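You operate a simulated robot arm through the tools that you are given. There is no shell and no other tool. Be economical: measure what you need, move in short steps, check, and stop when the job is done.

Carry out the task below with a simulated two-armed robot. There is one attempt and no reset: what you move stays moved.

## Task
Take the lid off the tall clear jar and lay it down on the top of the black cabinet beside the letter trays.

The check looks at the end state, three seconds after you hand in, the way a careful person would. Anything else that was tipped, shoved, dropped, spilled or broken makes it a failure. Lids that push on must go on centred and level and be pressed home; caps that screw on are set level and turned clockwise until they are tight.

## Robot
Two 7-joint arms with two-finger parallel grippers on one trunk, on a base that drives. Base frame: it is fixed to the floor where the robot stands at the start and does not move with it; the origin is under the middle of the robot, x ahead of it, y to its left, z up. Lengths are in m, angles in degrees, forces in N, time in s.
The left shoulder is at the start at [0.06, 0.144, 0.926], the right one opposite. With the tool pointing down near the work surface each hand reaches from about 0.3 to 0.52 m from the robot's upright axis, wherever it stands, measured 20 degrees to its own side. Places, roughly: tall clear jar (9x9x12 cm) [0.7, 0.2, 1.1]. Payload 1.57 kg a hand.
Tool frame (each hand has its own): the origin (TCP) lies between the finger pads and is the grasp point; the fingertips stand 0.03 m ahead of it; z points along the fingers, y is the line along which they close. Largest opening 0.11 m; finger width 0.024, thickness 0.012; the body of the gripper, 0.048 by 0.112 m, starts 0.078 m behind the TCP.
Orientation is that of the tool frame in the base frame, as [roll, pitch, yaw] about the fixed x, y, z axes, in that order (R = Rz(yaw) Ry(pitch) Rx(roll)). With the fingers straight down and closing along the base's y, the tool's x points along the base's -x, its y along +y and its z along -z.

## Interface
- The arms move only by the tool arm_command. It takes "left_motion", "right_motion" or both (then of equal length, played together; a hand with none holds still); each is a list of rows, each a list of 3 entries, a list of its own where there are three numbers: the shift along the tool's x, y, z in m, then the turn, a rotation vector about the tool's x, y, z in rad, then the closure in counts, from 0 (fully open) to 255 (shut). In form: [[[tx, ty, tz], [ax, ay, az], grip], ...]. A call has 1 to 20 rows; each row shifts and turns the commanded pose from where the row before left it, along the tool's axes as they then stand. Each row takes 0.2 s and may step no farther than 0.05 m and 8.6 degrees from the row before; otherwise, or with a gripper value out of range, the whole call is refused. A pose out of reach is approached as far as the arm can. The call stops where the force on the tool passes 40 N (or 10 N more than at its start, if that is more) or the arm is blocked; 0.2 s more then pass. The fingers move at their own pace (about 0.045 m/s each) and stop on an object; they squeeze with about 24 N. The grip force told is the motor's: it shows also when the fingers shut on nothing. Time passes only in rows, and 0.2 s behind the last, so rows that do not move let the fingers close. It gives the time, the measured TCP pose, the force on the tool (base axes), the opening and the grip force at its end, in the units of the frame above (readings bear some noise), with the torque about the TCP (base axes, N m) and any sound that the robot's microphone picked up.
- Cameras (640 x 400 px; columns grow to the right, rows downward): "scene" is now at [0.0414, 0.0436, 1.5444]; the picture's right is [0.52, -0.85, 0.00], its down [-0.58, -0.35, -0.73] and it looks along [0.63, 0.38, -0.68] (base axes); focal length 271 px, centre (320, 200). "left" rides on the left gripper at [0.07, -0.016, -0.141] in its tool frame; the picture's right is [0.23, 0.97, 0.00], its down [-0.86, 0.20, -0.48] and it looks along [-0.47, 0.11, 0.88] (tool axes); focal length 222 px, centre (320, 200). "right" rides on the right gripper at [0.07, 0.016, -0.141] in its tool frame; the picture's right is [-0.23, 0.97, 0.00], its down [-0.86, -0.20, -0.48] and it looks along [-0.47, -0.11, 0.88] (tool axes); focal length 222 px, centre (320, 200). There is no depth. A picture from a camera that has moved, and an enlarged one, comes with that camera's place and axes in the base frame and with its lens.
- snapshot(camera): a new picture of that camera. No time passes.
- raise_lower(by): slides the trunk up (or, below 0, down) by that many m; the arms and the scene camera ride with it, the base frame stays. It gives what a move gives, with no picture.
- drive_base(legs): drives the robot by 1 to 6 legs, each [ahead, left, turn to the left] in m, m and degrees, along the robot's own axes; the way and the turn of a leg run together, so that a leg with both is an arc; at most 1.5 m and 180 degrees a leg. The arms and the cameras ride along, it lands a little off, and it stops where it bumps. It gives what a move gives.
- aim_head(pan, tilt): turns the head with the scene camera to pan (to the left, within 86 degrees either way) and tilt (down, from -29 to 69), counted from straight ahead of the robot. It gives what a move gives.
- zoom(camera, box): a new picture of the part [left, top, right, bottom] of that camera's present view, enlarged. No time passes.
- finish_job(): hands the job in; it is judged then, once.

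Work in short steps. Places have to be worked out from the pictures, the camera data and where the tool is seen: move nearer, look again, correct. Check each grasp and each placing, and mend what went wrong. You have 120 turns and 100 pictures in all, those below and enlarged ones among them. Open the grippers and draw the arms clear of the work before you hand the job in, unless the task says otherwise; then end with one line.

The tools are called after "Emit:" as a command line: name --argument value ..., lists and objects as JSON in quotes. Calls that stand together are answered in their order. arm_command: Moves the arms, as the interface text tells. Its arguments: {"type":"object","properties":{"left_motion":{"type":"array"},"right_motion":{"type":"array"}},"required":[]} The other tools are called the same way: raise_lower (by) slides the trunk up or down; drive_base (legs) drives the base; aim_head (pan, tilt) turns the head that bears the scene camera; snapshot (camera) takes a picture; zoom (camera, box) takes an enlarged picture of a part of a camera's view; finish_job () hands the job in.

At the start:

```text
clock: 0.0
left_tool_pos: [0.3955, 0.393, 0.9992]
left_orientation: [-179.9, 0.1, 180.0]
left_force: [0.1, -0.4, -0.3]
left_wrist_torque: [-0.03, 0.02, -0.02]
left_opening: 0.11
left_grip_force: 0.1
right_tool_pos: [0.3902, -0.0157, 0.9998]
right_orientation: [180.0, 0.0, -180.0]
right_force: [0.0, -0.8, 0.0]
right_wrist_torque: [-0.01, 0.0, -0.03]
right_opening: 0.1102
right_grip_force: 0.1
trunk travel left (down, up): [-0.525, 0.065]
robot x, y, heading: [0.0001, -0.0013, 0.0]
head pan, tilt: [31.4, 42.8]
```

scene: 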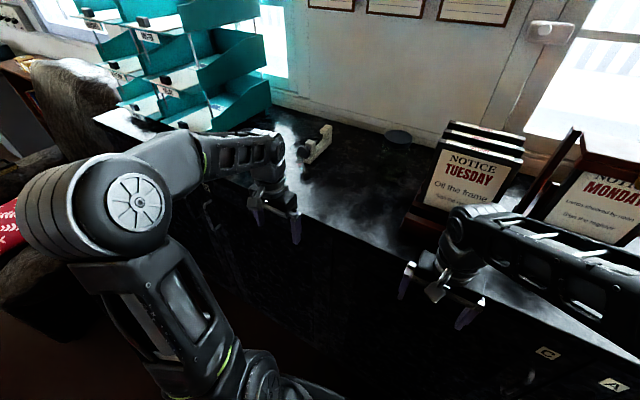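
right: 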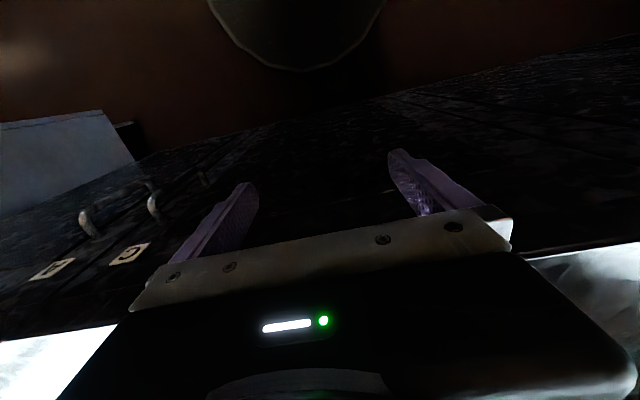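
left: 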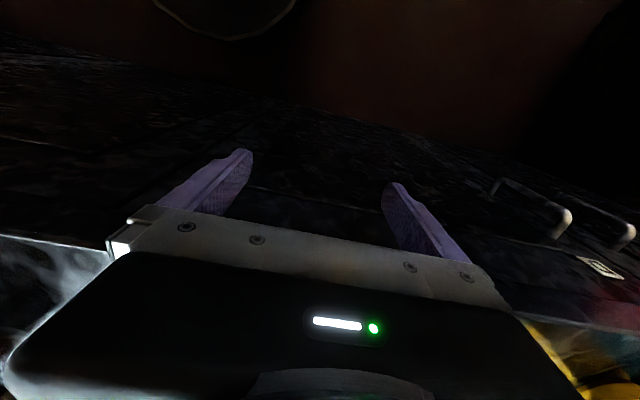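

The dark disc near (398,137) is probably the jar lid, so I'll zoom in on it.

Emit:
zoom --camera "scene" --box '[260, 90, 460, 215]'

Emit:
zoom --camera "scene" --box '[0, 0, 320, 200]'

```text
3.20 times, centred on (360, 152) of scene
camera zoom: at [0.0414, 0.0436, 1.5444], right [0.52, -0.85, 0.0], down [-0.58, -0.35, -0.73], along [0.63, 0.38, -0.68], focal length 868 px, centre (192, 352)
```

zoom: 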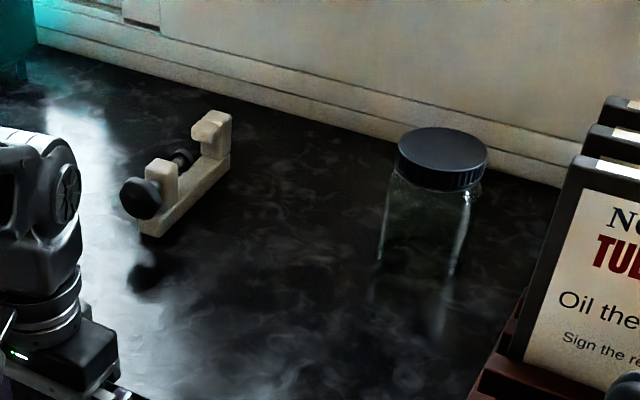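

```text
2.00 times, centred on (160, 100) of scene
camera zoom: at [0.0414, 0.0436, 1.5444], right [0.52, -0.85, 0.0], down [-0.58, -0.35, -0.73], along [0.63, 0.38, -0.68], focal length 543 px, centre (640, 400)
```

zoom: 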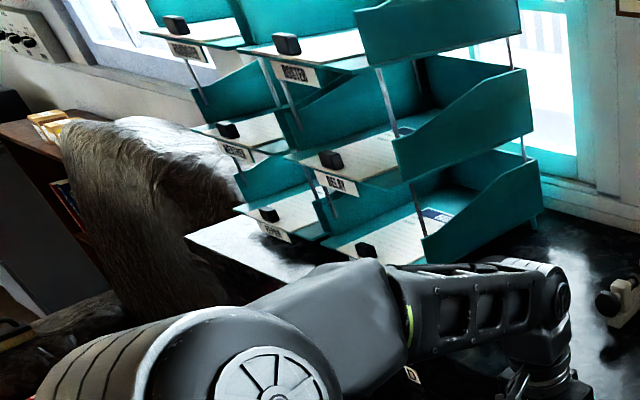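

The letter trays are to the left. I'll look around before deciding where the lid goes.

Emit:
aim_head --pan 70 --tilt 35

Emit:
snapshot --camera "scene"

Emit:
aim_head --pan -20 --tilt 35

Emit:
snapshot --camera "scene"

```text
clock: 1.1
left_tool_pos: [0.3944, 0.393, 1.0001]
left_orientation: [179.9, 0.0, 179.9]
left_force: [0.2, -0.1, -0.2]
left_wrist_torque: [0.01, -0.02, 0.02]
left_opening: 0.1099
left_grip_force: 0.1
right_tool_pos: [0.3899, -0.0166, 1.0]
right_orientation: [179.9, 0.0, -180.0]
right_force: [-0.1, 0.6, 1.1]
right_wrist_torque: [-0.03, 0.01, 0.0]
right_opening: 0.11
right_grip_force: 0.1
trunk travel left (down, up): [-0.525, 0.065]
robot x, y, heading: [0.0016, -0.0014, -0.1]
head pan, tilt: [70.0, 35.0]
```

```text
94 pictures are left
camera scene: at [0.0008, 0.0831, 1.5561], right [0.94, -0.34, 0.0], down [-0.2, -0.54, -0.82], along [0.28, 0.77, -0.57], focal length 271 px, centre (320, 200)
```

scene: 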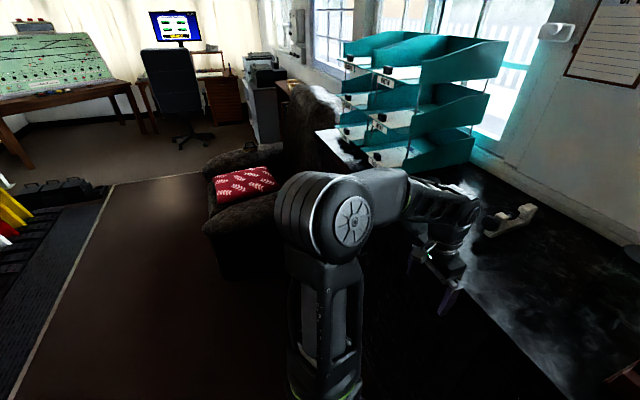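

```text
clock: 2.7
left_tool_pos: [0.395, 0.3924, 0.9991]
left_orientation: [180.0, 0.0, 180.0]
left_force: [0.4, -0.2, -0.7]
left_wrist_torque: [0.01, -0.01, -0.03]
left_opening: 0.1102
left_grip_force: 0.1
right_tool_pos: [0.3896, -0.0164, 1.0008]
right_orientation: [-180.0, 0.0, -180.0]
right_force: [0.3, -0.1, -0.7]
right_wrist_torque: [0.0, 0.03, 0.0]
right_opening: 0.1098
right_grip_force: 0.0
trunk travel left (down, up): [-0.525, 0.065]
robot x, y, heading: [-0.0029, -0.0015, 0.2]
head pan, tilt: [-20.0, 35.0]
```

```text
93 pictures are left
camera scene: at [0.0534, -0.0297, 1.5562], right [-0.34, -0.94, 0.0], down [-0.54, 0.2, -0.82], along [0.77, -0.28, -0.57], focal length 271 px, centre (320, 200)
```

scene: 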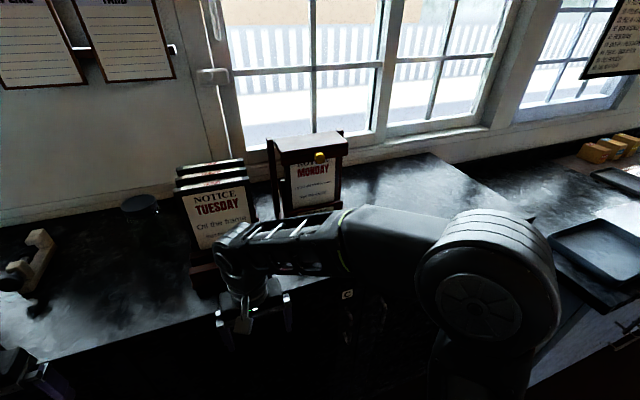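

The jar and trays are on the same black cabinet top, which is at z≈1.04. The lid top is near (0.74, 0.21, 1.16). I'll raise the trunk, then lift both hands clear before driving in.

Emit:
raise_lower --by 0.064

Emit:
arm_command --left_motion '[[[0, 0, -0.04], [0, 0, 0], 0], [[0, 0, -0.04], [0, 0, 0], 0], [[0, 0, -0.04], [0, 0, 0], 0], [[0, 0, -0.04], [0, 0, 0], 0], [[0, 0, -0.04], [0, 0, 0], 0], [[0, 0, -0.02], [0, 0, 0], 0], [[0, 0, 0], [0, 0, 0], 0], [[0, 0, 0], [0, 0, 0], 0], [[0, 0, 0], [0, 0, 0], 0]]' --right_motion '[[[0.01, 0, -0.04], [0, 0, 0], 0], [[0.01, 0, -0.04], [0, 0, 0], 0], [[0.01, 0, -0.04], [0, 0, 0], 0], [[0.01, 0, -0.04], [0, 0, 0], 0], [[0.01, 0, -0.04], [0, 0, 0], 0], [[0.01, 0, -0.04], [0, 0, 0], 0], [[0.01, 0, -0.04], [0, 0, 0], 0], [[0.01, 0, -0.02], [0, 0, 0], 0], [[0, 0, 0], [0, 0, 0], 0]]'

Emit:
aim_head --pan 10 --tilt 42

Emit:
snapshot --camera "scene"

```text
clock: 3.7
left_tool_pos: [0.3955, 0.3929, 1.0647]
left_orientation: [-180.0, 0.0, -179.9]
left_force: [-0.2, -1.1, -0.2]
left_wrist_torque: [-0.05, -0.01, 0.0]
left_opening: 0.1098
left_grip_force: 0.1
right_tool_pos: [0.3905, -0.0159, 1.0627]
right_orientation: [-180.0, 0.0, -179.9]
right_force: [-0.7, -0.4, 0.2]
right_wrist_torque: [0.0, -0.01, -0.02]
right_opening: 0.1102
right_grip_force: 0.0
trunk travel left (down, up): [-0.589, 0.001]
robot x, y, heading: [0.0032, -0.0004, 0.0]
head pan, tilt: [-20.0, 35.0]
```

```text
clock: 5.7
left_tool_pos: [0.3996, 0.3916, 1.1907]
left_orientation: [179.7, 1.2, -179.5]
left_force: [0.3, 0.1, 0.0]
left_wrist_torque: [0.02, 0.04, 0.01]
left_opening: 0.11
left_grip_force: 0.1
left hand out of reach, approached as far as the arm can: row 3, 4, 5, 6
right_tool_pos: [0.3587, -0.0166, 1.1831]
right_orientation: [179.9, 0.1, 180.0]
right_force: [0.9, 0.1, -0.5]
right_wrist_torque: [-0.01, 0.0, -0.02]
right_opening: 0.1098
right_grip_force: 0.0
right hand out of reach, approached as far as the arm can: row 4, 5, 6, 7, 8
trunk travel left (down, up): [-0.589, 0.001]
robot x, y, heading: [0.0021, 0.004, -0.1]
head pan, tilt: [-20.0, 35.0]
```

```text
clock: 6.7
left_tool_pos: [0.4004, 0.3923, 1.1914]
left_orientation: [179.6, 1.3, -179.6]
left_force: [0.3, 0.4, 0.8]
left_wrist_torque: [0.01, -0.02, -0.03]
left_opening: 0.1098
left_grip_force: 0.0
right_tool_pos: [0.358, -0.0172, 1.1834]
right_orientation: [179.9, 0.1, 179.9]
right_force: [-0.8, -0.3, 0.2]
right_wrist_torque: [-0.01, 0.03, 0.01]
right_opening: 0.1101
right_grip_force: 0.1
trunk travel left (down, up): [-0.589, 0.001]
robot x, y, heading: [0.0024, 0.0001, 0.1]
head pan, tilt: [10.0, 42.0]
```

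```text
92 pictures are left
camera scene: at [0.053, 0.0149, 1.6097], right [0.17, -0.98, 0.0], down [-0.66, -0.12, -0.74], along [0.73, 0.13, -0.67], focal length 271 px, centre (320, 200)
```

scene: 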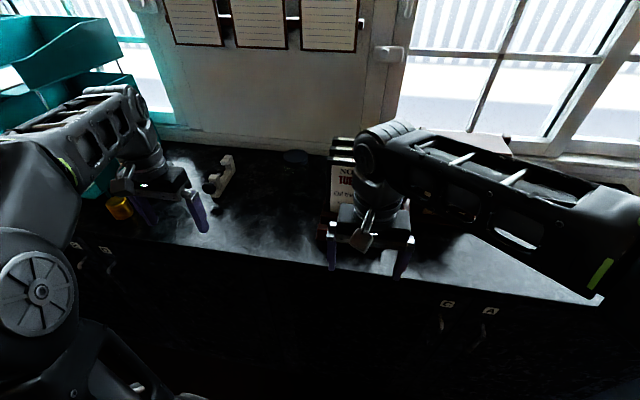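

The hands top out at z≈1.19, so the right hand can't pass over the notice stand. I'll tuck it back and to the right instead.

Emit:
arm_command --right_motion '[[[0.02, -0.04, 0.0], [0, 0, 0], 0], [[0.02, -0.04, 0.0], [0, 0, 0], 0], [[0.02, -0.04, 0], [0, 0, 0], 0], [[0.02, -0.04, 0], [0, 0, 0], 0], [[0.01, -0.04, 0], [0, 0, 0], 0], [[0, 0, 0], [0, 0, 0], 0], [[0, 0, 0], [0, 0, 0], 0]]'

Emit:
snapshot --camera "scene"

```text
clock: 8.3
left_tool_pos: [0.3997, 0.3916, 1.1903]
left_orientation: [179.7, 1.3, -179.6]
left_force: [-0.4, 1.0, -0.4]
left_wrist_torque: [0.01, -0.01, 0.01]
left_opening: 0.11
left_grip_force: 0.0
right_tool_pos: [0.2832, -0.2184, 1.1641]
right_orientation: [180.0, 0.0, -180.0]
right_force: [1.0, 0.3, 0.3]
right_wrist_torque: [0.02, 0.03, 0.01]
right_opening: 0.1101
right_grip_force: 0.0
right hand out of reach, approached as far as the arm can: row 2, 3, 4
trunk travel left (down, up): [-0.589, 0.001]
robot x, y, heading: [0.0002, 0.0023, 0.1]
head pan, tilt: [10.0, 42.0]
```

```text
91 pictures are left
camera scene: at [0.0529, 0.0142, 1.6097], right [0.17, -0.98, 0.0], down [-0.66, -0.12, -0.74], along [0.73, 0.13, -0.67], focal length 271 px, centre (320, 200)
```

scene: 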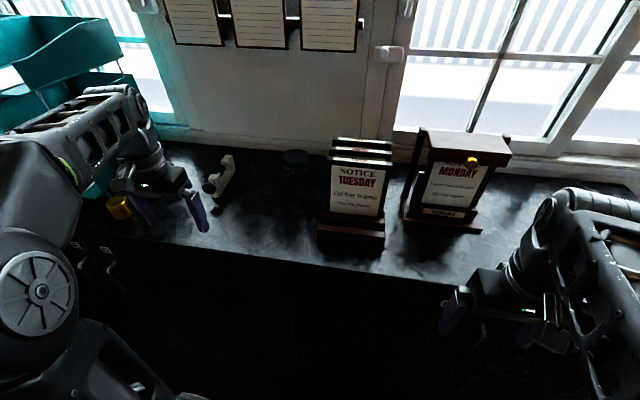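

The right side is now clear. I'll bring the left hand inward and up, then drive partway in.

Emit:
arm_command --left_motion '[[[0.01, -0.04, 0], [0, 0, 0], 0], [[0.01, -0.04, 0], [0, 0, 0], 0], [[0.01, -0.04, 0], [0, 0, 0], 0], [[0.01, -0.03, -0.03], [0, 0, 0], 0], [[0, 0, -0.04], [0, 0, 0], 0], [[0, 0, 0], [0, 0, 0], 0], [[0, 0, 0], [0, 0, 0], 0]]'

Emit:
drive_base --legs '[[0.15, 0.05, 0]]'

Emit:
snapshot --camera "scene"

Emit:
snapshot --camera "left"

```text
clock: 9.9
left_tool_pos: [0.3743, 0.2589, 1.1877]
left_orientation: [180.0, 0.0, -180.0]
left_force: [1.0, -0.4, -0.7]
left_wrist_torque: [0.02, 0.0, -0.01]
left_opening: 0.1099
left_grip_force: 0.1
left hand out of reach, approached as far as the arm can: row 3, 4, 5
right_tool_pos: [0.2822, -0.2181, 1.1622]
right_orientation: [180.0, 0.0, 180.0]
right_force: [1.2, -0.7, 0.4]
right_wrist_torque: [0.01, 0.01, -0.03]
right_opening: 0.11
right_grip_force: 0.1
trunk travel left (down, up): [-0.589, 0.001]
robot x, y, heading: [-0.0022, -0.0003, -0.1]
head pan, tilt: [10.0, 42.0]
```

```text
clock: 11.4
left_tool_pos: [0.5185, 0.3064, 1.1894]
left_orientation: [-180.0, 0.1, 179.8]
left_force: [0.2, -0.2, 0.6]
left_wrist_torque: [0.02, -0.02, -0.03]
left_opening: 0.1099
left_grip_force: 0.0
right_tool_pos: [0.4272, -0.1707, 1.1635]
right_orientation: [-180.0, 0.1, 179.9]
right_force: [-1.0, 0.3, -0.8]
right_wrist_torque: [-0.01, -0.03, 0.01]
right_opening: 0.1099
right_grip_force: 0.1
trunk travel left (down, up): [-0.589, 0.001]
robot x, y, heading: [0.1496, 0.0498, -0.2]
head pan, tilt: [10.0, 42.0]
stopped in leg 1: the robot was blocked; the commanded pose is now the measured one
```

```text
90 pictures are left
camera scene: at [0.1964, 0.063, 1.6098], right [0.17, -0.99, 0.0], down [-0.66, -0.11, -0.74], along [0.73, 0.13, -0.67], focal length 271 px, centre (320, 200)
```

scene: 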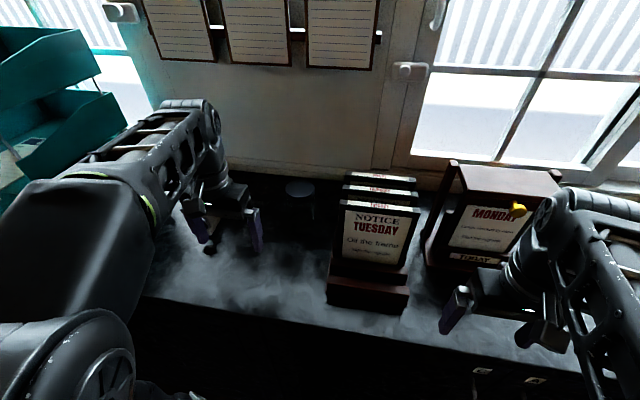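

```text
89 pictures are left
camera left: at [0.4494, 0.2899, 1.3296], right [-0.22, 0.97, 0.0], down [0.85, 0.2, 0.48], along [0.47, 0.11, -0.88], focal length 222 px, centre (320, 200)
```

left: 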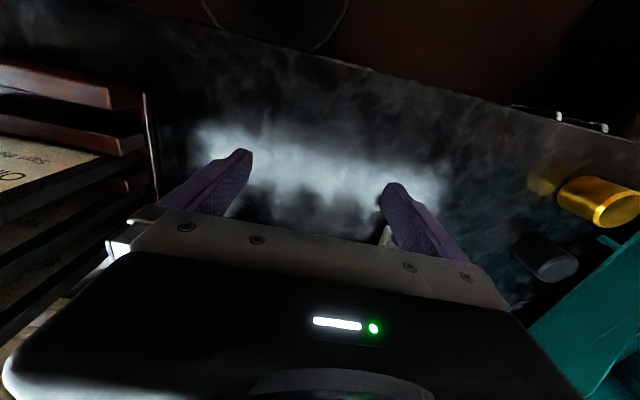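

The base is blocked by the cabinet at x≈0.145. The lid centre comes out near (0.73, 0.21), so I'll tilt the fingers forward about 30° to gain reach.

Emit:
arm_command --left_motion '[[[0, 0, 0], [0, -0.13, 0], 0], [[0, 0, 0], [0, -0.13, 0], 0], [[0, 0, 0], [0, -0.13, 0], 0], [[0, 0, 0], [0, -0.134, 0], 0], [[-0.01, -0.02, -0.0173], [0, 0, 0], 0], [[-0.01, -0.02, -0.0173], [0, 0, 0], 0], [[-0.01, -0.02, -0.0173], [0, 0, 0], 0], [[0, -0.02, 0], [0, 0, 0], 0], [[0, -0.01, 0], [0, 0, 0], 0], [[0, 0, 0], [0, 0, 0], 0]]'

Emit:
snapshot --camera "scene"

Emit:
snapshot --camera "left"

```text
clock: 13.6
left_tool_pos: [0.5221, 0.2165, 1.2481]
left_orientation: [-180.0, 30.1, 180.0]
left_force: [0.0, -0.7, -0.5]
left_wrist_torque: [-0.03, 0.01, 0.03]
left_opening: 0.1097
left_grip_force: 0.0
right_tool_pos: [0.4273, -0.1688, 1.1643]
right_orientation: [-180.0, 0.0, 179.9]
right_force: [-0.4, 0.2, -0.7]
right_wrist_torque: [0.03, 0.02, 0.03]
right_opening: 0.11
right_grip_force: 0.0
trunk travel left (down, up): [-0.589, 0.001]
robot x, y, heading: [0.1438, 0.05, -0.2]
head pan, tilt: [10.0, 42.0]
```

```text
88 pictures are left
camera scene: at [0.1988, 0.0635, 1.6097], right [0.17, -0.99, 0.0], down [-0.66, -0.11, -0.74], along [0.73, 0.13, -0.67], focal length 271 px, centre (320, 200)
```

scene: 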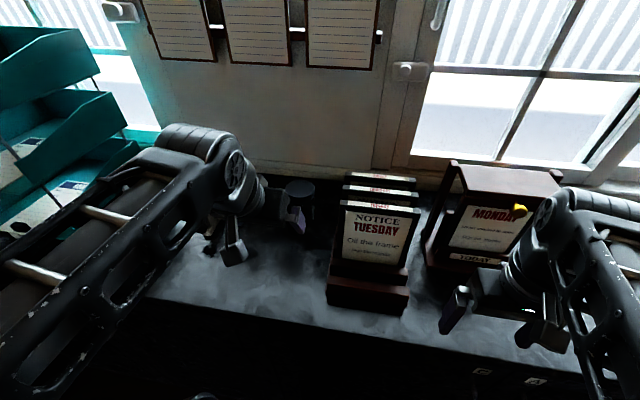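

```text
87 pictures are left
camera left: at [0.3899, 0.2006, 1.3351], right [-0.19, 0.97, -0.11], down [0.5, 0.2, 0.84], along [0.84, 0.11, -0.53], focal length 222 px, centre (320, 200)
```

left: 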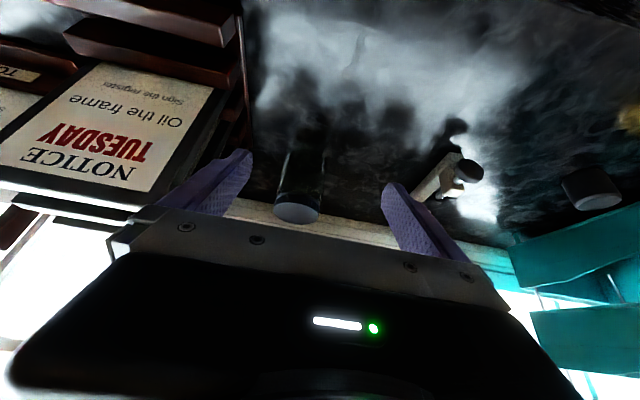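

The left camera puts the lid at about (0.72, 0.208, 1.16). I'll move forward over it with the fingertips staying above it.

Emit:
arm_command --left_motion '[[[-0.0346, -0.008, 0.02], [0, 0, 0], 0], [[-0.0346, 0, 0.02], [0, 0, 0], 0], [[-0.0346, 0, 0.02], [0, 0, 0], 0], [[-0.0346, 0, 0.02], [0, 0, 0], 0], [[-0.026, 0, 0.015], [0, 0, 0], 0], [[0, 0, 0], [0, 0, 0], 0], [[0, 0, 0], [0, 0, 0], 0]]'

Emit:
snapshot --camera "scene"

Emit:
snapshot --camera "left"

```text
clock: 15.2
left_tool_pos: [0.7098, 0.2082, 1.2466]
left_orientation: [180.0, 30.0, 179.9]
left_force: [1.0, -0.7, -0.8]
left_wrist_torque: [-0.01, -0.01, 0.02]
left_opening: 0.11
left_grip_force: 0.0
right_tool_pos: [0.4287, -0.169, 1.1648]
right_orientation: [179.8, 0.0, 179.9]
right_force: [0.6, 0.0, -0.3]
right_wrist_torque: [0.0, 0.01, 0.0]
right_opening: 0.1101
right_grip_force: 0.0
trunk travel left (down, up): [-0.589, 0.001]
robot x, y, heading: [0.1472, 0.0493, -0.0]
head pan, tilt: [10.0, 42.0]
```

```text
86 pictures are left
camera scene: at [0.1994, 0.0635, 1.6096], right [0.17, -0.99, 0.0], down [-0.66, -0.11, -0.74], along [0.73, 0.13, -0.67], focal length 271 px, centre (320, 200)
```

scene: 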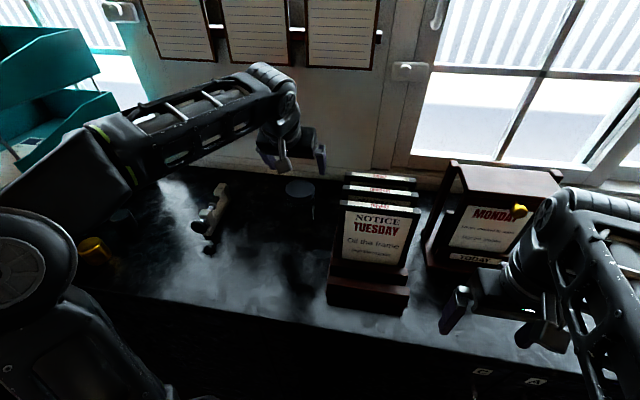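

```text
85 pictures are left
camera left: at [0.5794, 0.1918, 1.3345], right [-0.19, 0.97, -0.11], down [0.5, 0.2, 0.84], along [0.84, 0.11, -0.53], focal length 222 px, centre (320, 200)
```

left: 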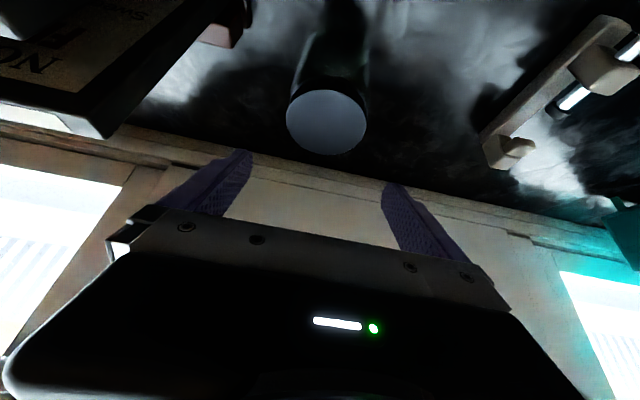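

Triangulating gives the lid top at (0.717, 0.207, 1.162) with a diameter of about 7.6 cm. I'll descend straight down around it, with the fingers still open.

Emit:
arm_command --left_motion '[[[0.0102, 0, 0.0167], [0, 0, 0], 0], [[0.0102, -0.001, 0.0167], [0, 0, 0], 0], [[0.0102, 0, 0.0167], [0, 0, 0], 0], [[0.0102, 0, 0.0167], [0, 0, 0], 0], [[0, 0, 0], [0, 0, 0], 0], [[0, 0, 0], [0, 0, 0], 0]]'

Emit:
snapshot --camera "left"

Emit:
zoom --camera "scene" --box '[220, 120, 380, 220]'

```text
clock: 16.6
left_tool_pos: [0.7095, 0.208, 1.1682]
left_orientation: [180.0, 30.0, 179.9]
left_force: [-0.3, -0.1, -0.1]
left_wrist_torque: [0.02, -0.01, 0.04]
left_opening: 0.11
left_grip_force: 0.0
right_tool_pos: [0.4284, -0.1705, 1.1638]
right_orientation: [-179.9, 0.1, 179.9]
right_force: [-0.7, 1.0, -0.6]
right_wrist_torque: [-0.02, 0.0, 0.02]
right_opening: 0.1099
right_grip_force: 0.1
trunk travel left (down, up): [-0.589, 0.001]
robot x, y, heading: [0.146, 0.0498, 0.1]
head pan, tilt: [10.0, 42.0]
```

```text
84 pictures are left
camera left: at [0.5776, 0.1915, 1.2568], right [-0.19, 0.97, -0.11], down [0.5, 0.2, 0.84], along [0.84, 0.11, -0.53], focal length 222 px, centre (320, 200)
```

left: 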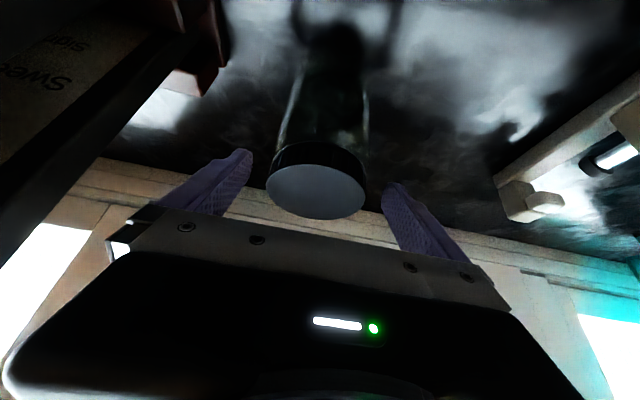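

```text
4.00 times, centred on (300, 170) of scene
camera zoom: at [0.1989, 0.0636, 1.6097], right [0.17, -0.99, 0.0], down [-0.66, -0.11, -0.74], along [0.73, 0.13, -0.67], focal length 1086 px, centre (400, 320)
```

zoom: 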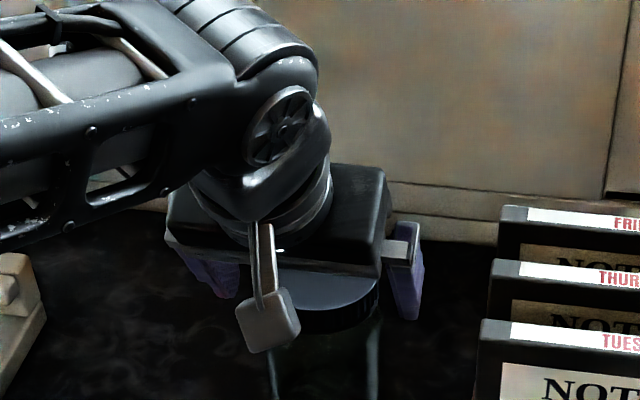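

The lid is centred between the pads. Closing the fingers now.

Emit:
arm_command --left_motion '[[[0, 0, 0], [0, 0, 0], 255], [[0, 0, 0], [0, 0, 0], 255], [[0, 0, 0], [0, 0, 0], 255], [[0, 0, 0], [0, 0, 0], 255], [[0, 0, 0], [0, 0, 0], 255]]'

Emit:
snapshot --camera "left"

```text
clock: 17.8
left_tool_pos: [0.7092, 0.2082, 1.1696]
left_orientation: [180.0, 30.1, -180.0]
left_force: [0.3, -1.5, 0.1]
left_wrist_torque: [-0.12, -0.05, -0.01]
left_opening: 0.0745
left_grip_force: 24.2
right_tool_pos: [0.4288, -0.1702, 1.1638]
right_orientation: [180.0, 0.0, 179.9]
right_force: [0.1, 0.3, -0.2]
right_wrist_torque: [-0.02, 0.0, -0.02]
right_opening: 0.11
right_grip_force: 0.0
trunk travel left (down, up): [-0.589, 0.001]
robot x, y, heading: [0.1445, 0.0491, -0.1]
head pan, tilt: [10.0, 42.0]
```

```text
82 pictures are left
camera left: at [0.5776, 0.191, 1.257], right [-0.19, 0.97, -0.11], down [0.5, 0.2, 0.84], along [0.84, 0.11, -0.53], focal length 222 px, centre (320, 200)
```

left: 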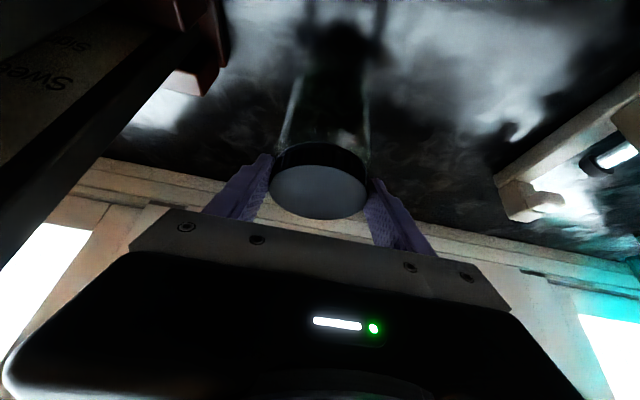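

The lid is gripped at 0.0745 m. I'll lift it 4 mm and read the force to see whether it comes free or is screwed on.

Emit:
arm_command --left_motion '[[[-0.001, 0, -0.00173], [0, 0, 0], 255], [[-0.001, 0, -0.00173], [0, 0, 0], 255], [[0, 0, 0], [0, 0, 0], 255]]'

Emit:
snapshot --camera "left"

```text
clock: 18.6
left_tool_pos: [0.7092, 0.2084, 1.1736]
left_orientation: [180.0, 30.0, 179.9]
left_force: [0.2, -1.0, -2.5]
left_wrist_torque: [0.01, 0.05, 0.01]
left_opening: 0.0747
left_grip_force: 24.0
right_tool_pos: [0.4287, -0.1699, 1.1633]
right_orientation: [-180.0, 0.0, 179.8]
right_force: [0.3, 0.0, 0.1]
right_wrist_torque: [-0.01, -0.02, 0.02]
right_opening: 0.1098
right_grip_force: 0.0
trunk travel left (down, up): [-0.589, 0.001]
robot x, y, heading: [0.1459, 0.0456, -0.2]
head pan, tilt: [10.0, 42.0]
```

```text
81 pictures are left
camera left: at [0.5778, 0.1915, 1.2607], right [-0.19, 0.97, -0.11], down [0.5, 0.2, 0.84], along [0.84, 0.11, -0.53], focal length 222 px, centre (320, 200)
```

left: 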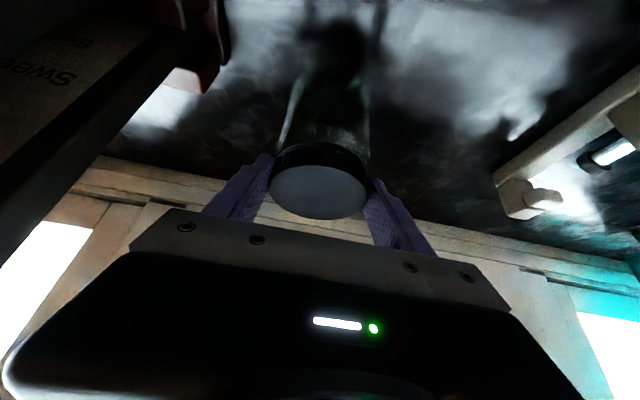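

The tool now carries about 2.5 N, so the whole jar came up and the lid must be screwed on. I'll set it back down with a light press and turn the lid 16° anticlockwise to see whether the jar follows.

Emit:
arm_command --left_motion '[[[0.001, 0, 0.00173], [0, 0, 0], 255], [[0.001, 0, 0.00173], [0, 0, 0], 255], [[0.0005, 0, 0.0009], [0, 0, 0], 255], [[0, 0, 0], [0, 0, 0], 255]]'

Emit:
arm_command --left_motion '[[[0, -0.0011, 0], [-0.07, 0, -0.121], 255], [[0, -0.0011, 0], [-0.07, 0, -0.121], 255]]'

Emit:
snapshot --camera "left"

Emit:
zoom --camera "scene" --box '[220, 140, 380, 240]'

```text
clock: 19.6
left_tool_pos: [0.7083, 0.2084, 1.1688]
left_orientation: [180.0, 30.2, 180.0]
left_force: [0.7, 1.1, 3.6]
left_wrist_torque: [0.32, -0.07, 0.01]
left_opening: 0.0749
left_grip_force: 24.0
right_tool_pos: [0.428, -0.1681, 1.1638]
right_orientation: [-180.0, -0.1, 179.9]
right_force: [-0.5, 0.8, 1.3]
right_wrist_torque: [-0.02, 0.0, 0.0]
right_opening: 0.11
right_grip_force: 0.0
trunk travel left (down, up): [-0.589, 0.001]
robot x, y, heading: [0.1479, 0.0492, 0.1]
head pan, tilt: [10.0, 42.0]
```

```text
clock: 20.2
left_tool_pos: [0.709, 0.2043, 1.1677]
left_orientation: [179.9, 30.2, -164.0]
left_force: [3.5, 1.0, 7.2]
left_wrist_torque: [0.24, -0.26, -0.12]
left_opening: 0.0745
left_grip_force: 23.8
right_tool_pos: [0.4274, -0.1707, 1.1628]
right_orientation: [-180.0, 0.0, 179.9]
right_force: [0.3, 0.2, 1.4]
right_wrist_torque: [0.02, 0.03, 0.01]
right_opening: 0.1096
right_grip_force: 0.0
trunk travel left (down, up): [-0.589, 0.001]
robot x, y, heading: [0.1447, 0.0495, 0.1]
head pan, tilt: [10.0, 42.0]
```

```text
80 pictures are left
camera left: at [0.5874, 0.1527, 1.2565], right [-0.46, 0.88, -0.11], down [0.42, 0.33, 0.84], along [0.78, 0.34, -0.53], focal length 222 px, centre (320, 200)
```

left: 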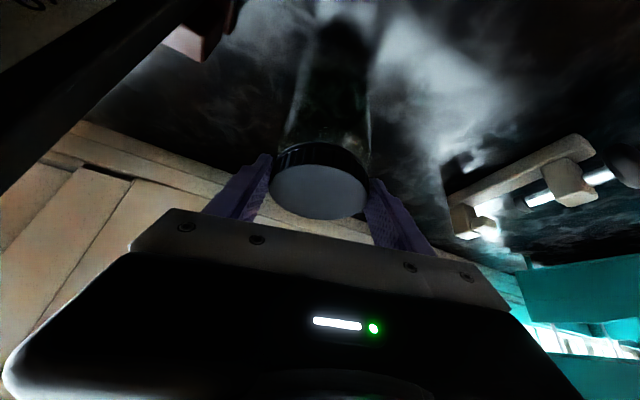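

```text
4.00 times, centred on (300, 190) of scene
camera zoom: at [0.1987, 0.0632, 1.6098], right [0.17, -0.99, 0.0], down [-0.66, -0.11, -0.74], along [0.73, 0.13, -0.67], focal length 1086 px, centre (400, 240)
```

zoom: 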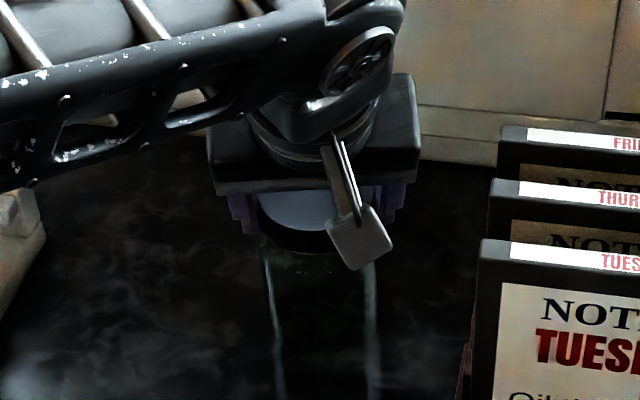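

The turn took only about 0.12 N·m. I'll zoom in to see whether the jar turned with the lid.

Emit:
zoom --camera "left" --box '[250, 60, 410, 230]'

Emit:
zoom --camera "scene" --box '[270, 190, 334, 240]'

```text
2.35 times, centred on (330, 145) of left
camera zoom: at [0.5874, 0.1527, 1.2565], right [-0.46, 0.88, -0.11], down [0.42, 0.33, 0.84], along [0.78, 0.34, -0.53], focal length 523 px, centre (296, 329)
```

zoom: 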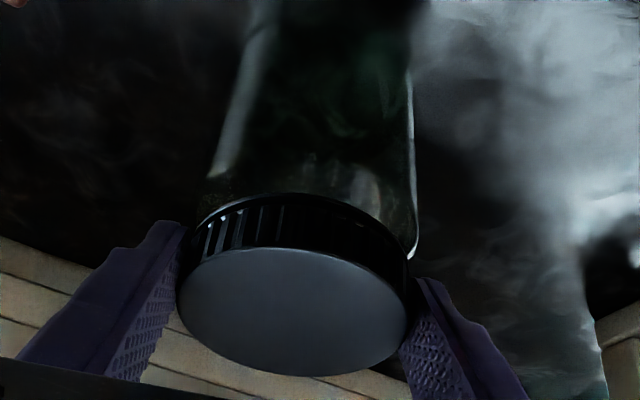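

```text
8.00 times, centred on (302, 215) of scene
camera zoom: at [0.1987, 0.0632, 1.6098], right [0.17, -0.99, 0.0], down [-0.66, -0.11, -0.74], along [0.73, 0.13, -0.67], focal length 2171 px, centre (464, 80)
```

zoom: 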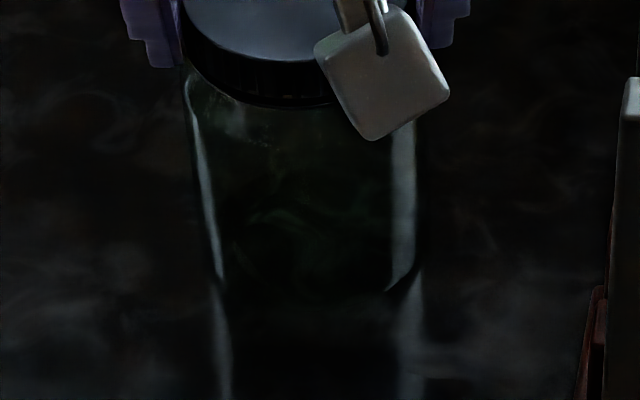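

The jar looks nearly round, and the torque matches it just slipping on the cabinet. Before turning further I need more room, so I'll open, rotate back to about −50° yaw on the free side, and check.

Emit:
arm_command --left_motion '[[[0, 0, 0], [0, 0, 0], 0], [[0, 0, 0], [0, 0, 0], 0], [[0, 0, 0], [0, 0, 0], 0], [[0, 0.0011, 0], [0.07, 0, 0.121], 0], [[0, 0.0011, 0], [0.07, 0, 0.121], 0], [[0, 0.0011, 0], [0.07, 0, 0.121], 0], [[0, 0.0011, 0], [0.07, 0, 0.121], 0], [[0, 0.0011, 0], [0.07, 0, 0.121], 0], [[0, 0.0011, 0], [0.07, 0, 0.121], 0], [[0, 0.0011, 0], [0.07, 0, 0.121], 0], [[0, 0.0011, 0], [0.07, 0, 0.121], 0], [[0, 0, 0], [0, 0, 0], 0]]'

Emit:
snapshot --camera "left"

Emit:
snapshot --camera "scene"

```text
clock: 22.8
left_tool_pos: [0.7114, 0.2137, 1.1674]
left_orientation: [-179.9, 30.1, 131.8]
left_force: [0.3, -0.4, 0.1]
left_wrist_torque: [0.02, 0.0, 0.0]
left_opening: 0.11
left_grip_force: 0.0
right_tool_pos: [0.428, -0.1698, 1.1639]
right_orientation: [180.0, 0.0, 179.8]
right_force: [1.1, 0.7, 0.0]
right_wrist_torque: [-0.02, -0.01, -0.01]
right_opening: 0.11
right_grip_force: 0.1
trunk travel left (down, up): [-0.589, 0.001]
robot x, y, heading: [0.1484, 0.0504, -0.1]
head pan, tilt: [10.0, 42.0]
```

```text
76 pictures are left
camera left: at [0.6114, 0.2999, 1.2559], right [0.6, 0.8, -0.11], down [0.48, -0.24, 0.84], along [0.64, -0.56, -0.53], focal length 222 px, centre (320, 200)
```

left: 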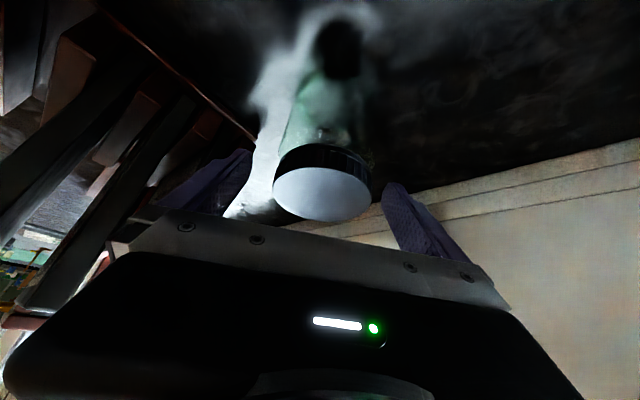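

```text
75 pictures are left
camera scene: at [0.1985, 0.0633, 1.6097], right [0.17, -0.99, 0.0], down [-0.66, -0.11, -0.74], along [0.73, 0.13, -0.67], focal length 271 px, centre (320, 200)
```

scene: 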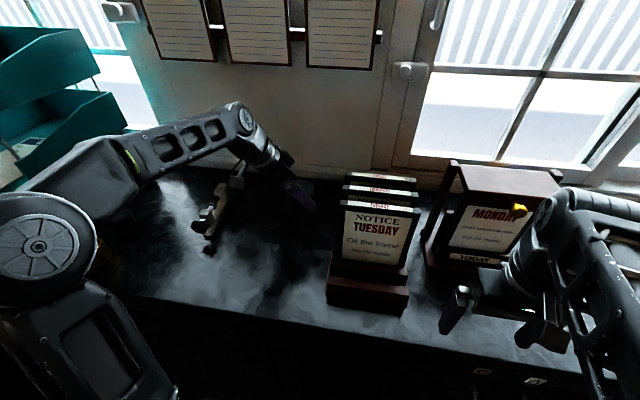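

Reach is fine here and the lid is still at (0.718, 0.208). I'll grip and press down about 4 mm, then zoom for a reference before turning.

Emit:
arm_command --left_motion '[[[0, 0, 0], [0, 0, 0], 255], [[0, 0, 0], [0, 0, 0], 255], [[0, 0, 0], [0, 0, 0], 255], [[0, 0, 0], [0, 0, 0], 255], [[0.0015, 0, 0.0026], [0, 0, 0], 255], [[0, 0, 0], [0, 0, 0], 255]]'

Emit:
zoom --camera "left" --box '[250, 60, 410, 230]'

Emit:
zoom --camera "scene" --box '[260, 180, 350, 236]'

```text
clock: 24.2
left_tool_pos: [0.7102, 0.2138, 1.1672]
left_orientation: [179.7, 30.3, 131.7]
left_force: [2.2, 5.2, 21.0]
left_wrist_torque: [0.61, -0.17, 0.02]
left_opening: 0.0743
left_grip_force: 24.1
right_tool_pos: [0.426, -0.1701, 1.1646]
right_orientation: [180.0, 0.1, -180.0]
right_force: [0.3, 0.1, 0.0]
right_wrist_torque: [-0.02, -0.01, -0.01]
right_opening: 0.11
right_grip_force: 0.0
trunk travel left (down, up): [-0.589, 0.001]
robot x, y, heading: [0.1444, 0.0482, 0.0]
head pan, tilt: [10.0, 42.0]
```

```text
2.35 times, centred on (330, 145) of left
camera zoom: at [0.6104, 0.3001, 1.2552], right [0.59, 0.8, -0.11], down [0.48, -0.24, 0.85], along [0.65, -0.56, -0.52], focal length 523 px, centre (296, 329)
```

zoom: 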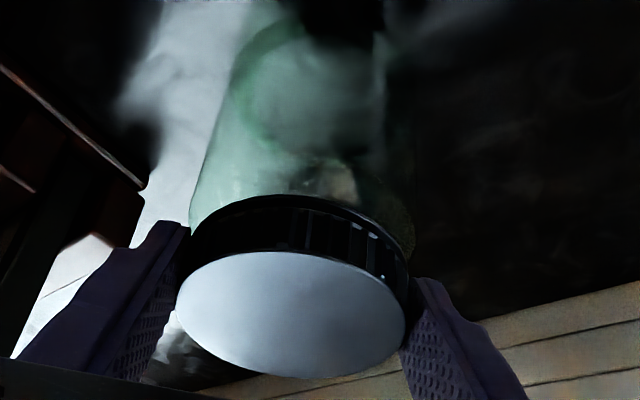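

```text
7.11 times, centred on (305, 208) of scene
camera zoom: at [0.1972, 0.0636, 1.61], right [0.17, -0.99, 0.0], down [-0.66, -0.11, -0.74], along [0.73, 0.13, -0.67], focal length 1930 px, centre (427, 143)
```

zoom: 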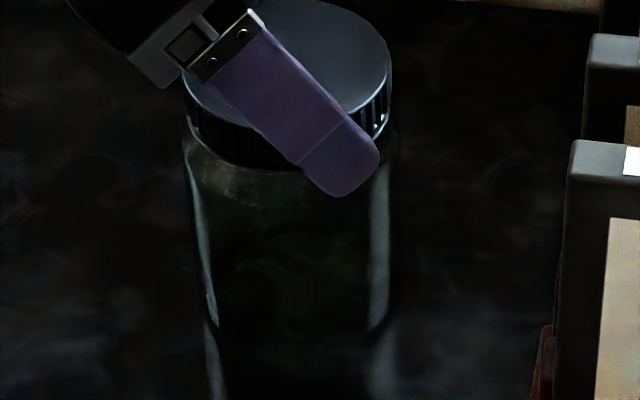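

I'm pressing at about 21 N with a solid grip. I'll turn the lid anticlockwise 32° and watch the torque.

Emit:
arm_command --left_motion '[[[0, -0.0011, 0], [-0.07, 0, -0.121], 255], [[0, -0.0011, 0], [-0.07, 0, -0.121], 255], [[0, -0.0011, 0], [-0.07, 0, -0.121], 255], [[0, -0.0011, 0], [-0.07, 0, -0.121], 255]]'

Emit:
zoom --camera "scene" --box '[260, 180, 350, 236]'

```text
clock: 25.2
left_tool_pos: [0.708, 0.2101, 1.1679]
left_orientation: [-180.0, 30.3, 163.8]
left_force: [1.2, -1.8, 23.8]
left_wrist_torque: [0.11, -0.43, -0.3]
left_opening: 0.0744
left_grip_force: 24.0
right_tool_pos: [0.4267, -0.1709, 1.1635]
right_orientation: [-180.0, 0.1, 179.9]
right_force: [-0.5, -0.4, 0.4]
right_wrist_torque: [-0.03, -0.01, -0.01]
right_opening: 0.11
right_grip_force: 0.0
trunk travel left (down, up): [-0.589, 0.001]
robot x, y, heading: [0.1452, 0.0502, 0.1]
head pan, tilt: [10.0, 42.0]
```

```text
7.11 times, centred on (305, 208) of scene
camera zoom: at [0.1967, 0.0625, 1.6098], right [0.17, -0.99, 0.0], down [-0.66, -0.11, -0.74], along [0.73, 0.13, -0.67], focal length 1930 px, centre (427, 143)
```

zoom: 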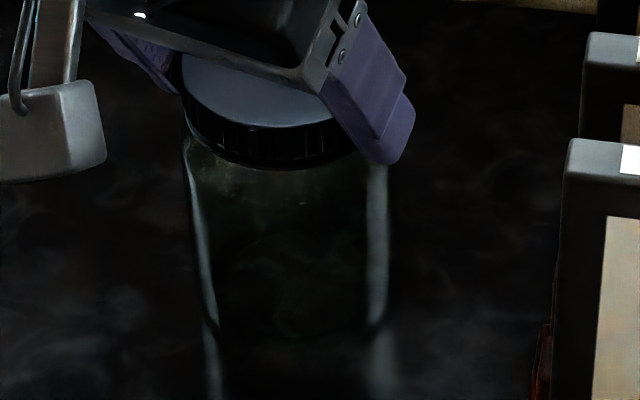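

The torque reads −0.3 N·m, which doesn't settle whether the lid is unscrewing. I'll finish the stroke and then do a small lift test.

Emit:
arm_command --left_motion '[[[0, -0.0011, 0], [-0.07, 0, -0.121], 255], [[0, -0.0011, 0], [-0.07, 0, -0.121], 255], [[0, -0.0011, 0], [-0.07, 0, -0.121], 255], [[0, 0, 0], [0, 0, 0], 255]]'

Emit:
arm_command --left_motion '[[[-0.001, 0, -0.00173], [0, 0, 0], 255], [[-0.001, 0, -0.00173], [0, 0, 0], 255], [[-0.001, 0, -0.00173], [0, 0, 0], 255], [[-0.001, 0, -0.00173], [0, 0, 0], 255], [[0, 0, 0], [0, 0, 0], 255]]'

Emit:
zoom --camera "left" --box '[250, 60, 410, 230]'

```text
clock: 26.2
left_tool_pos: [0.7071, 0.2074, 1.1671]
left_orientation: [-179.9, 30.3, -172.1]
left_force: [2.9, 0.5, 25.9]
left_wrist_torque: [0.37, -0.45, -0.08]
left_opening: 0.0743
left_grip_force: 24.5
right_tool_pos: [0.4265, -0.1699, 1.1645]
right_orientation: [-180.0, 0.1, 179.8]
right_force: [0.9, 0.5, -0.3]
right_wrist_torque: [-0.01, 0.03, -0.01]
right_opening: 0.1099
right_grip_force: 0.0
trunk travel left (down, up): [-0.589, 0.001]
robot x, y, heading: [0.1444, 0.0484, 0.1]
head pan, tilt: [10.0, 42.0]
```

```text
clock: 27.4
left_tool_pos: [0.7061, 0.2083, 1.1733]
left_orientation: [180.0, 29.9, -172.1]
left_force: [0.2, 0.2, -3.1]
left_wrist_torque: [0.03, 0.04, 0.04]
left_opening: 0.0736
left_grip_force: 23.9
right_tool_pos: [0.4275, -0.1697, 1.1633]
right_orientation: [180.0, -0.1, 179.9]
right_force: [0.1, 0.4, -0.2]
right_wrist_torque: [-0.01, 0.01, 0.01]
right_opening: 0.1099
right_grip_force: 0.1
trunk travel left (down, up): [-0.589, 0.001]
robot x, y, heading: [0.1494, 0.0536, -0.2]
head pan, tilt: [10.0, 42.0]
```

```text
2.35 times, centred on (330, 145) of left
camera zoom: at [0.5802, 0.1724, 1.2603], right [-0.33, 0.94, -0.11], down [0.47, 0.27, 0.84], along [0.82, 0.22, -0.53], focal length 523 px, centre (296, 329)
```

zoom: 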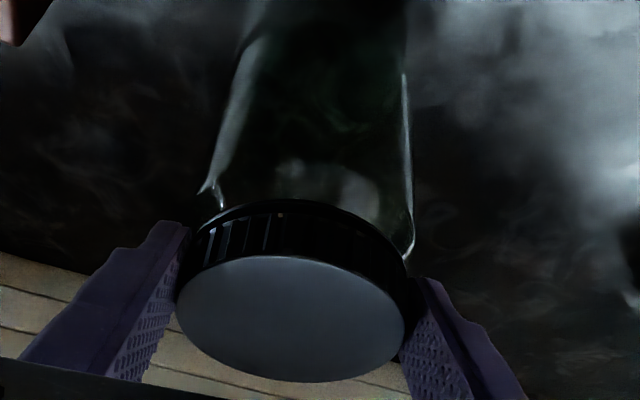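

The jar lifted again at 3 N. The turning torque scales with how hard I press, so the jar is spinning on the cabinet. I'll set it down and back off for another stroke, and try a firmer press once before using the second hand.

Emit:
arm_command --left_motion '[[[0.001, 0, 0.00173], [0, 0, 0], 255], [[0.001, 0, 0.00173], [0, 0, 0], 255], [[0.0005, 0, 0.0009], [0, 0, 0], 255], [[0, 0, 0], [0, 0, 0], 255], [[0, 0, 0], [0, 0, 0], 0], [[0, 0, 0], [0, 0, 0], 0], [[0, 0, 0], [0, 0, 0], 0], [[0, 0.0011, 0], [0.07, 0, 0.121], 0], [[0, 0.0011, 0], [0.07, 0, 0.121], 0], [[0, 0.0011, 0], [0.07, 0, 0.121], 0], [[0, 0.0011, 0], [0.07, 0, 0.121], 0], [[0, 0.0011, 0], [0.07, 0, 0.121], 0], [[0, 0.0011, 0], [0.07, 0, 0.121], 0], [[0, 0.0011, 0], [0.07, 0, 0.121], 0], [[0, 0.0011, 0], [0.07, 0, 0.121], 0], [[0, 0, 0], [0, 0, 0], 0]]'

Emit:
snapshot --camera "left"

```text
clock: 30.8
left_tool_pos: [0.7104, 0.213, 1.1688]
left_orientation: [-179.8, 30.2, 123.7]
left_force: [-0.1, -0.5, 0.4]
left_wrist_torque: [-0.03, -0.04, 0.04]
left_opening: 0.1101
left_grip_force: 0.0
right_tool_pos: [0.4274, -0.1695, 1.1647]
right_orientation: [180.0, 0.0, 179.9]
right_force: [-0.1, 0.1, 0.3]
right_wrist_torque: [0.0, 0.0, -0.01]
right_opening: 0.1101
right_grip_force: 0.2
trunk travel left (down, up): [-0.589, 0.001]
robot x, y, heading: [0.1453, 0.0494, -0.1]
head pan, tilt: [10.0, 42.0]
```

```text
70 pictures are left
camera left: at [0.6242, 0.3136, 1.2558], right [0.7, 0.7, -0.11], down [0.44, -0.3, 0.84], along [0.56, -0.64, -0.53], focal length 222 px, centre (320, 200)
```

left: 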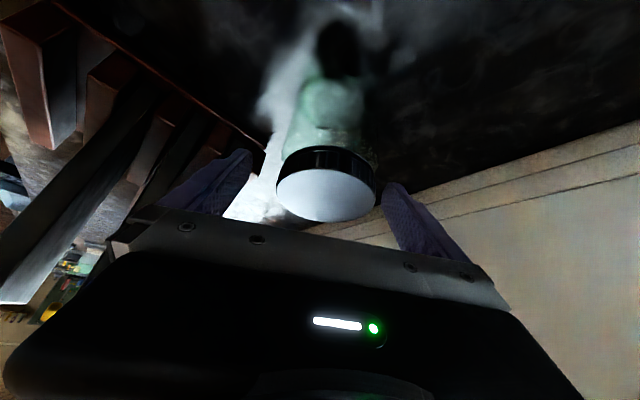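

The lid sits about 5 mm toward the right finger, so I'll centre on it first. Then I'll grip, press to about 33 N and turn.

Emit:
arm_command --left_motion '[[[0, 0.005, 0], [0, 0, 0], 0], [[0, 0, 0], [0, 0, 0], 255], [[0, 0, 0], [0, 0, 0], 255], [[0, 0, 0], [0, 0, 0], 255], [[0, 0, 0], [0, 0, 0], 255], [[0.001, 0, 0.00173], [0, 0, 0], 255], [[0.0013, 0, 0.0022], [0, 0, 0], 255], [[0, 0, 0], [0, 0, 0], 255]]'

Emit:
arm_command --left_motion '[[[0, -0.0011, 0], [-0.07, 0, -0.121], 255], [[0, -0.0011, 0], [-0.07, 0, -0.121], 255], [[0, -0.0011, 0], [-0.07, 0, -0.121], 255]]'

Emit:
arm_command --left_motion '[[[0, -0.0011, 0], [-0.07, 0, -0.121], 255], [[0, -0.0011, 0], [-0.07, 0, -0.121], 255], [[0, -0.0011, 0], [-0.07, 0, -0.121], 255]]'

Emit:
zoom --camera "left" --box '[250, 60, 410, 230]'

```text
clock: 32.6
left_tool_pos: [0.7152, 0.2167, 1.168]
left_orientation: [179.5, 30.4, 123.7]
left_force: [3.4, 3.2, 28.5]
left_wrist_torque: [0.34, -0.47, 0.07]
left_opening: 0.0746
left_grip_force: 23.8
right_tool_pos: [0.4266, -0.1697, 1.1647]
right_orientation: [-179.9, 0.1, 179.9]
right_force: [0.0, -0.3, 0.4]
right_wrist_torque: [0.02, 0.0, 0.02]
right_opening: 0.1099
right_grip_force: 0.0
trunk travel left (down, up): [-0.589, 0.001]
robot x, y, heading: [0.1473, 0.0522, -0.1]
head pan, tilt: [10.0, 42.0]
```

```text
clock: 33.4
left_tool_pos: [0.7113, 0.2148, 1.1647]
left_orientation: [179.8, 30.2, 147.8]
left_force: [2.3, 0.2, 23.2]
left_wrist_torque: [0.01, -0.54, -0.28]
left_opening: 0.0747
left_grip_force: 23.9
right_tool_pos: [0.4258, -0.1705, 1.1638]
right_orientation: [-179.9, 0.1, 179.9]
right_force: [0.4, -0.6, 0.8]
right_wrist_torque: [0.01, 0.0, -0.02]
right_opening: 0.11
right_grip_force: 0.0
trunk travel left (down, up): [-0.589, 0.001]
robot x, y, heading: [0.1422, 0.0493, 0.1]
head pan, tilt: [10.0, 42.0]
```

```text
clock: 34.2
left_tool_pos: [0.7115, 0.2116, 1.1663]
left_orientation: [179.9, 30.3, 171.9]
left_force: [0.8, 0.0, 21.0]
left_wrist_torque: [0.3, -0.52, -0.24]
left_opening: 0.075
left_grip_force: 23.5
right_tool_pos: [0.4276, -0.1702, 1.164]
right_orientation: [-180.0, 0.0, 179.8]
right_force: [0.3, -0.5, 0.1]
right_wrist_torque: [-0.04, 0.03, 0.0]
right_opening: 0.1101
right_grip_force: 0.0
trunk travel left (down, up): [-0.589, 0.001]
robot x, y, heading: [0.1465, 0.0496, -0.2]
head pan, tilt: [10.0, 42.0]
```

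```text
2.35 times, centred on (330, 145) of left
camera zoom: at [0.5781, 0.2134, 1.2527], right [-0.06, 0.99, -0.11], down [0.52, 0.13, 0.84], along [0.85, -0.01, -0.52], focal length 523 px, centre (296, 329)
```

zoom: 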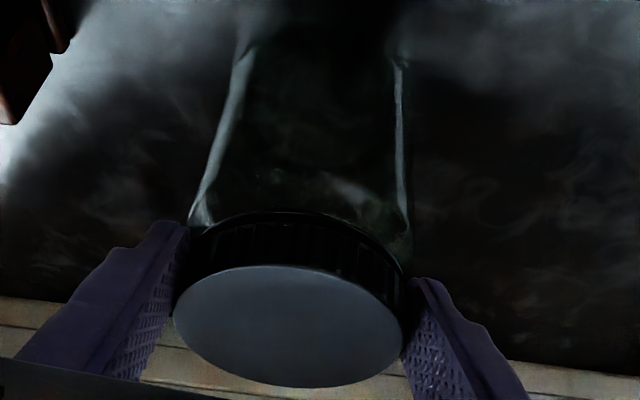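

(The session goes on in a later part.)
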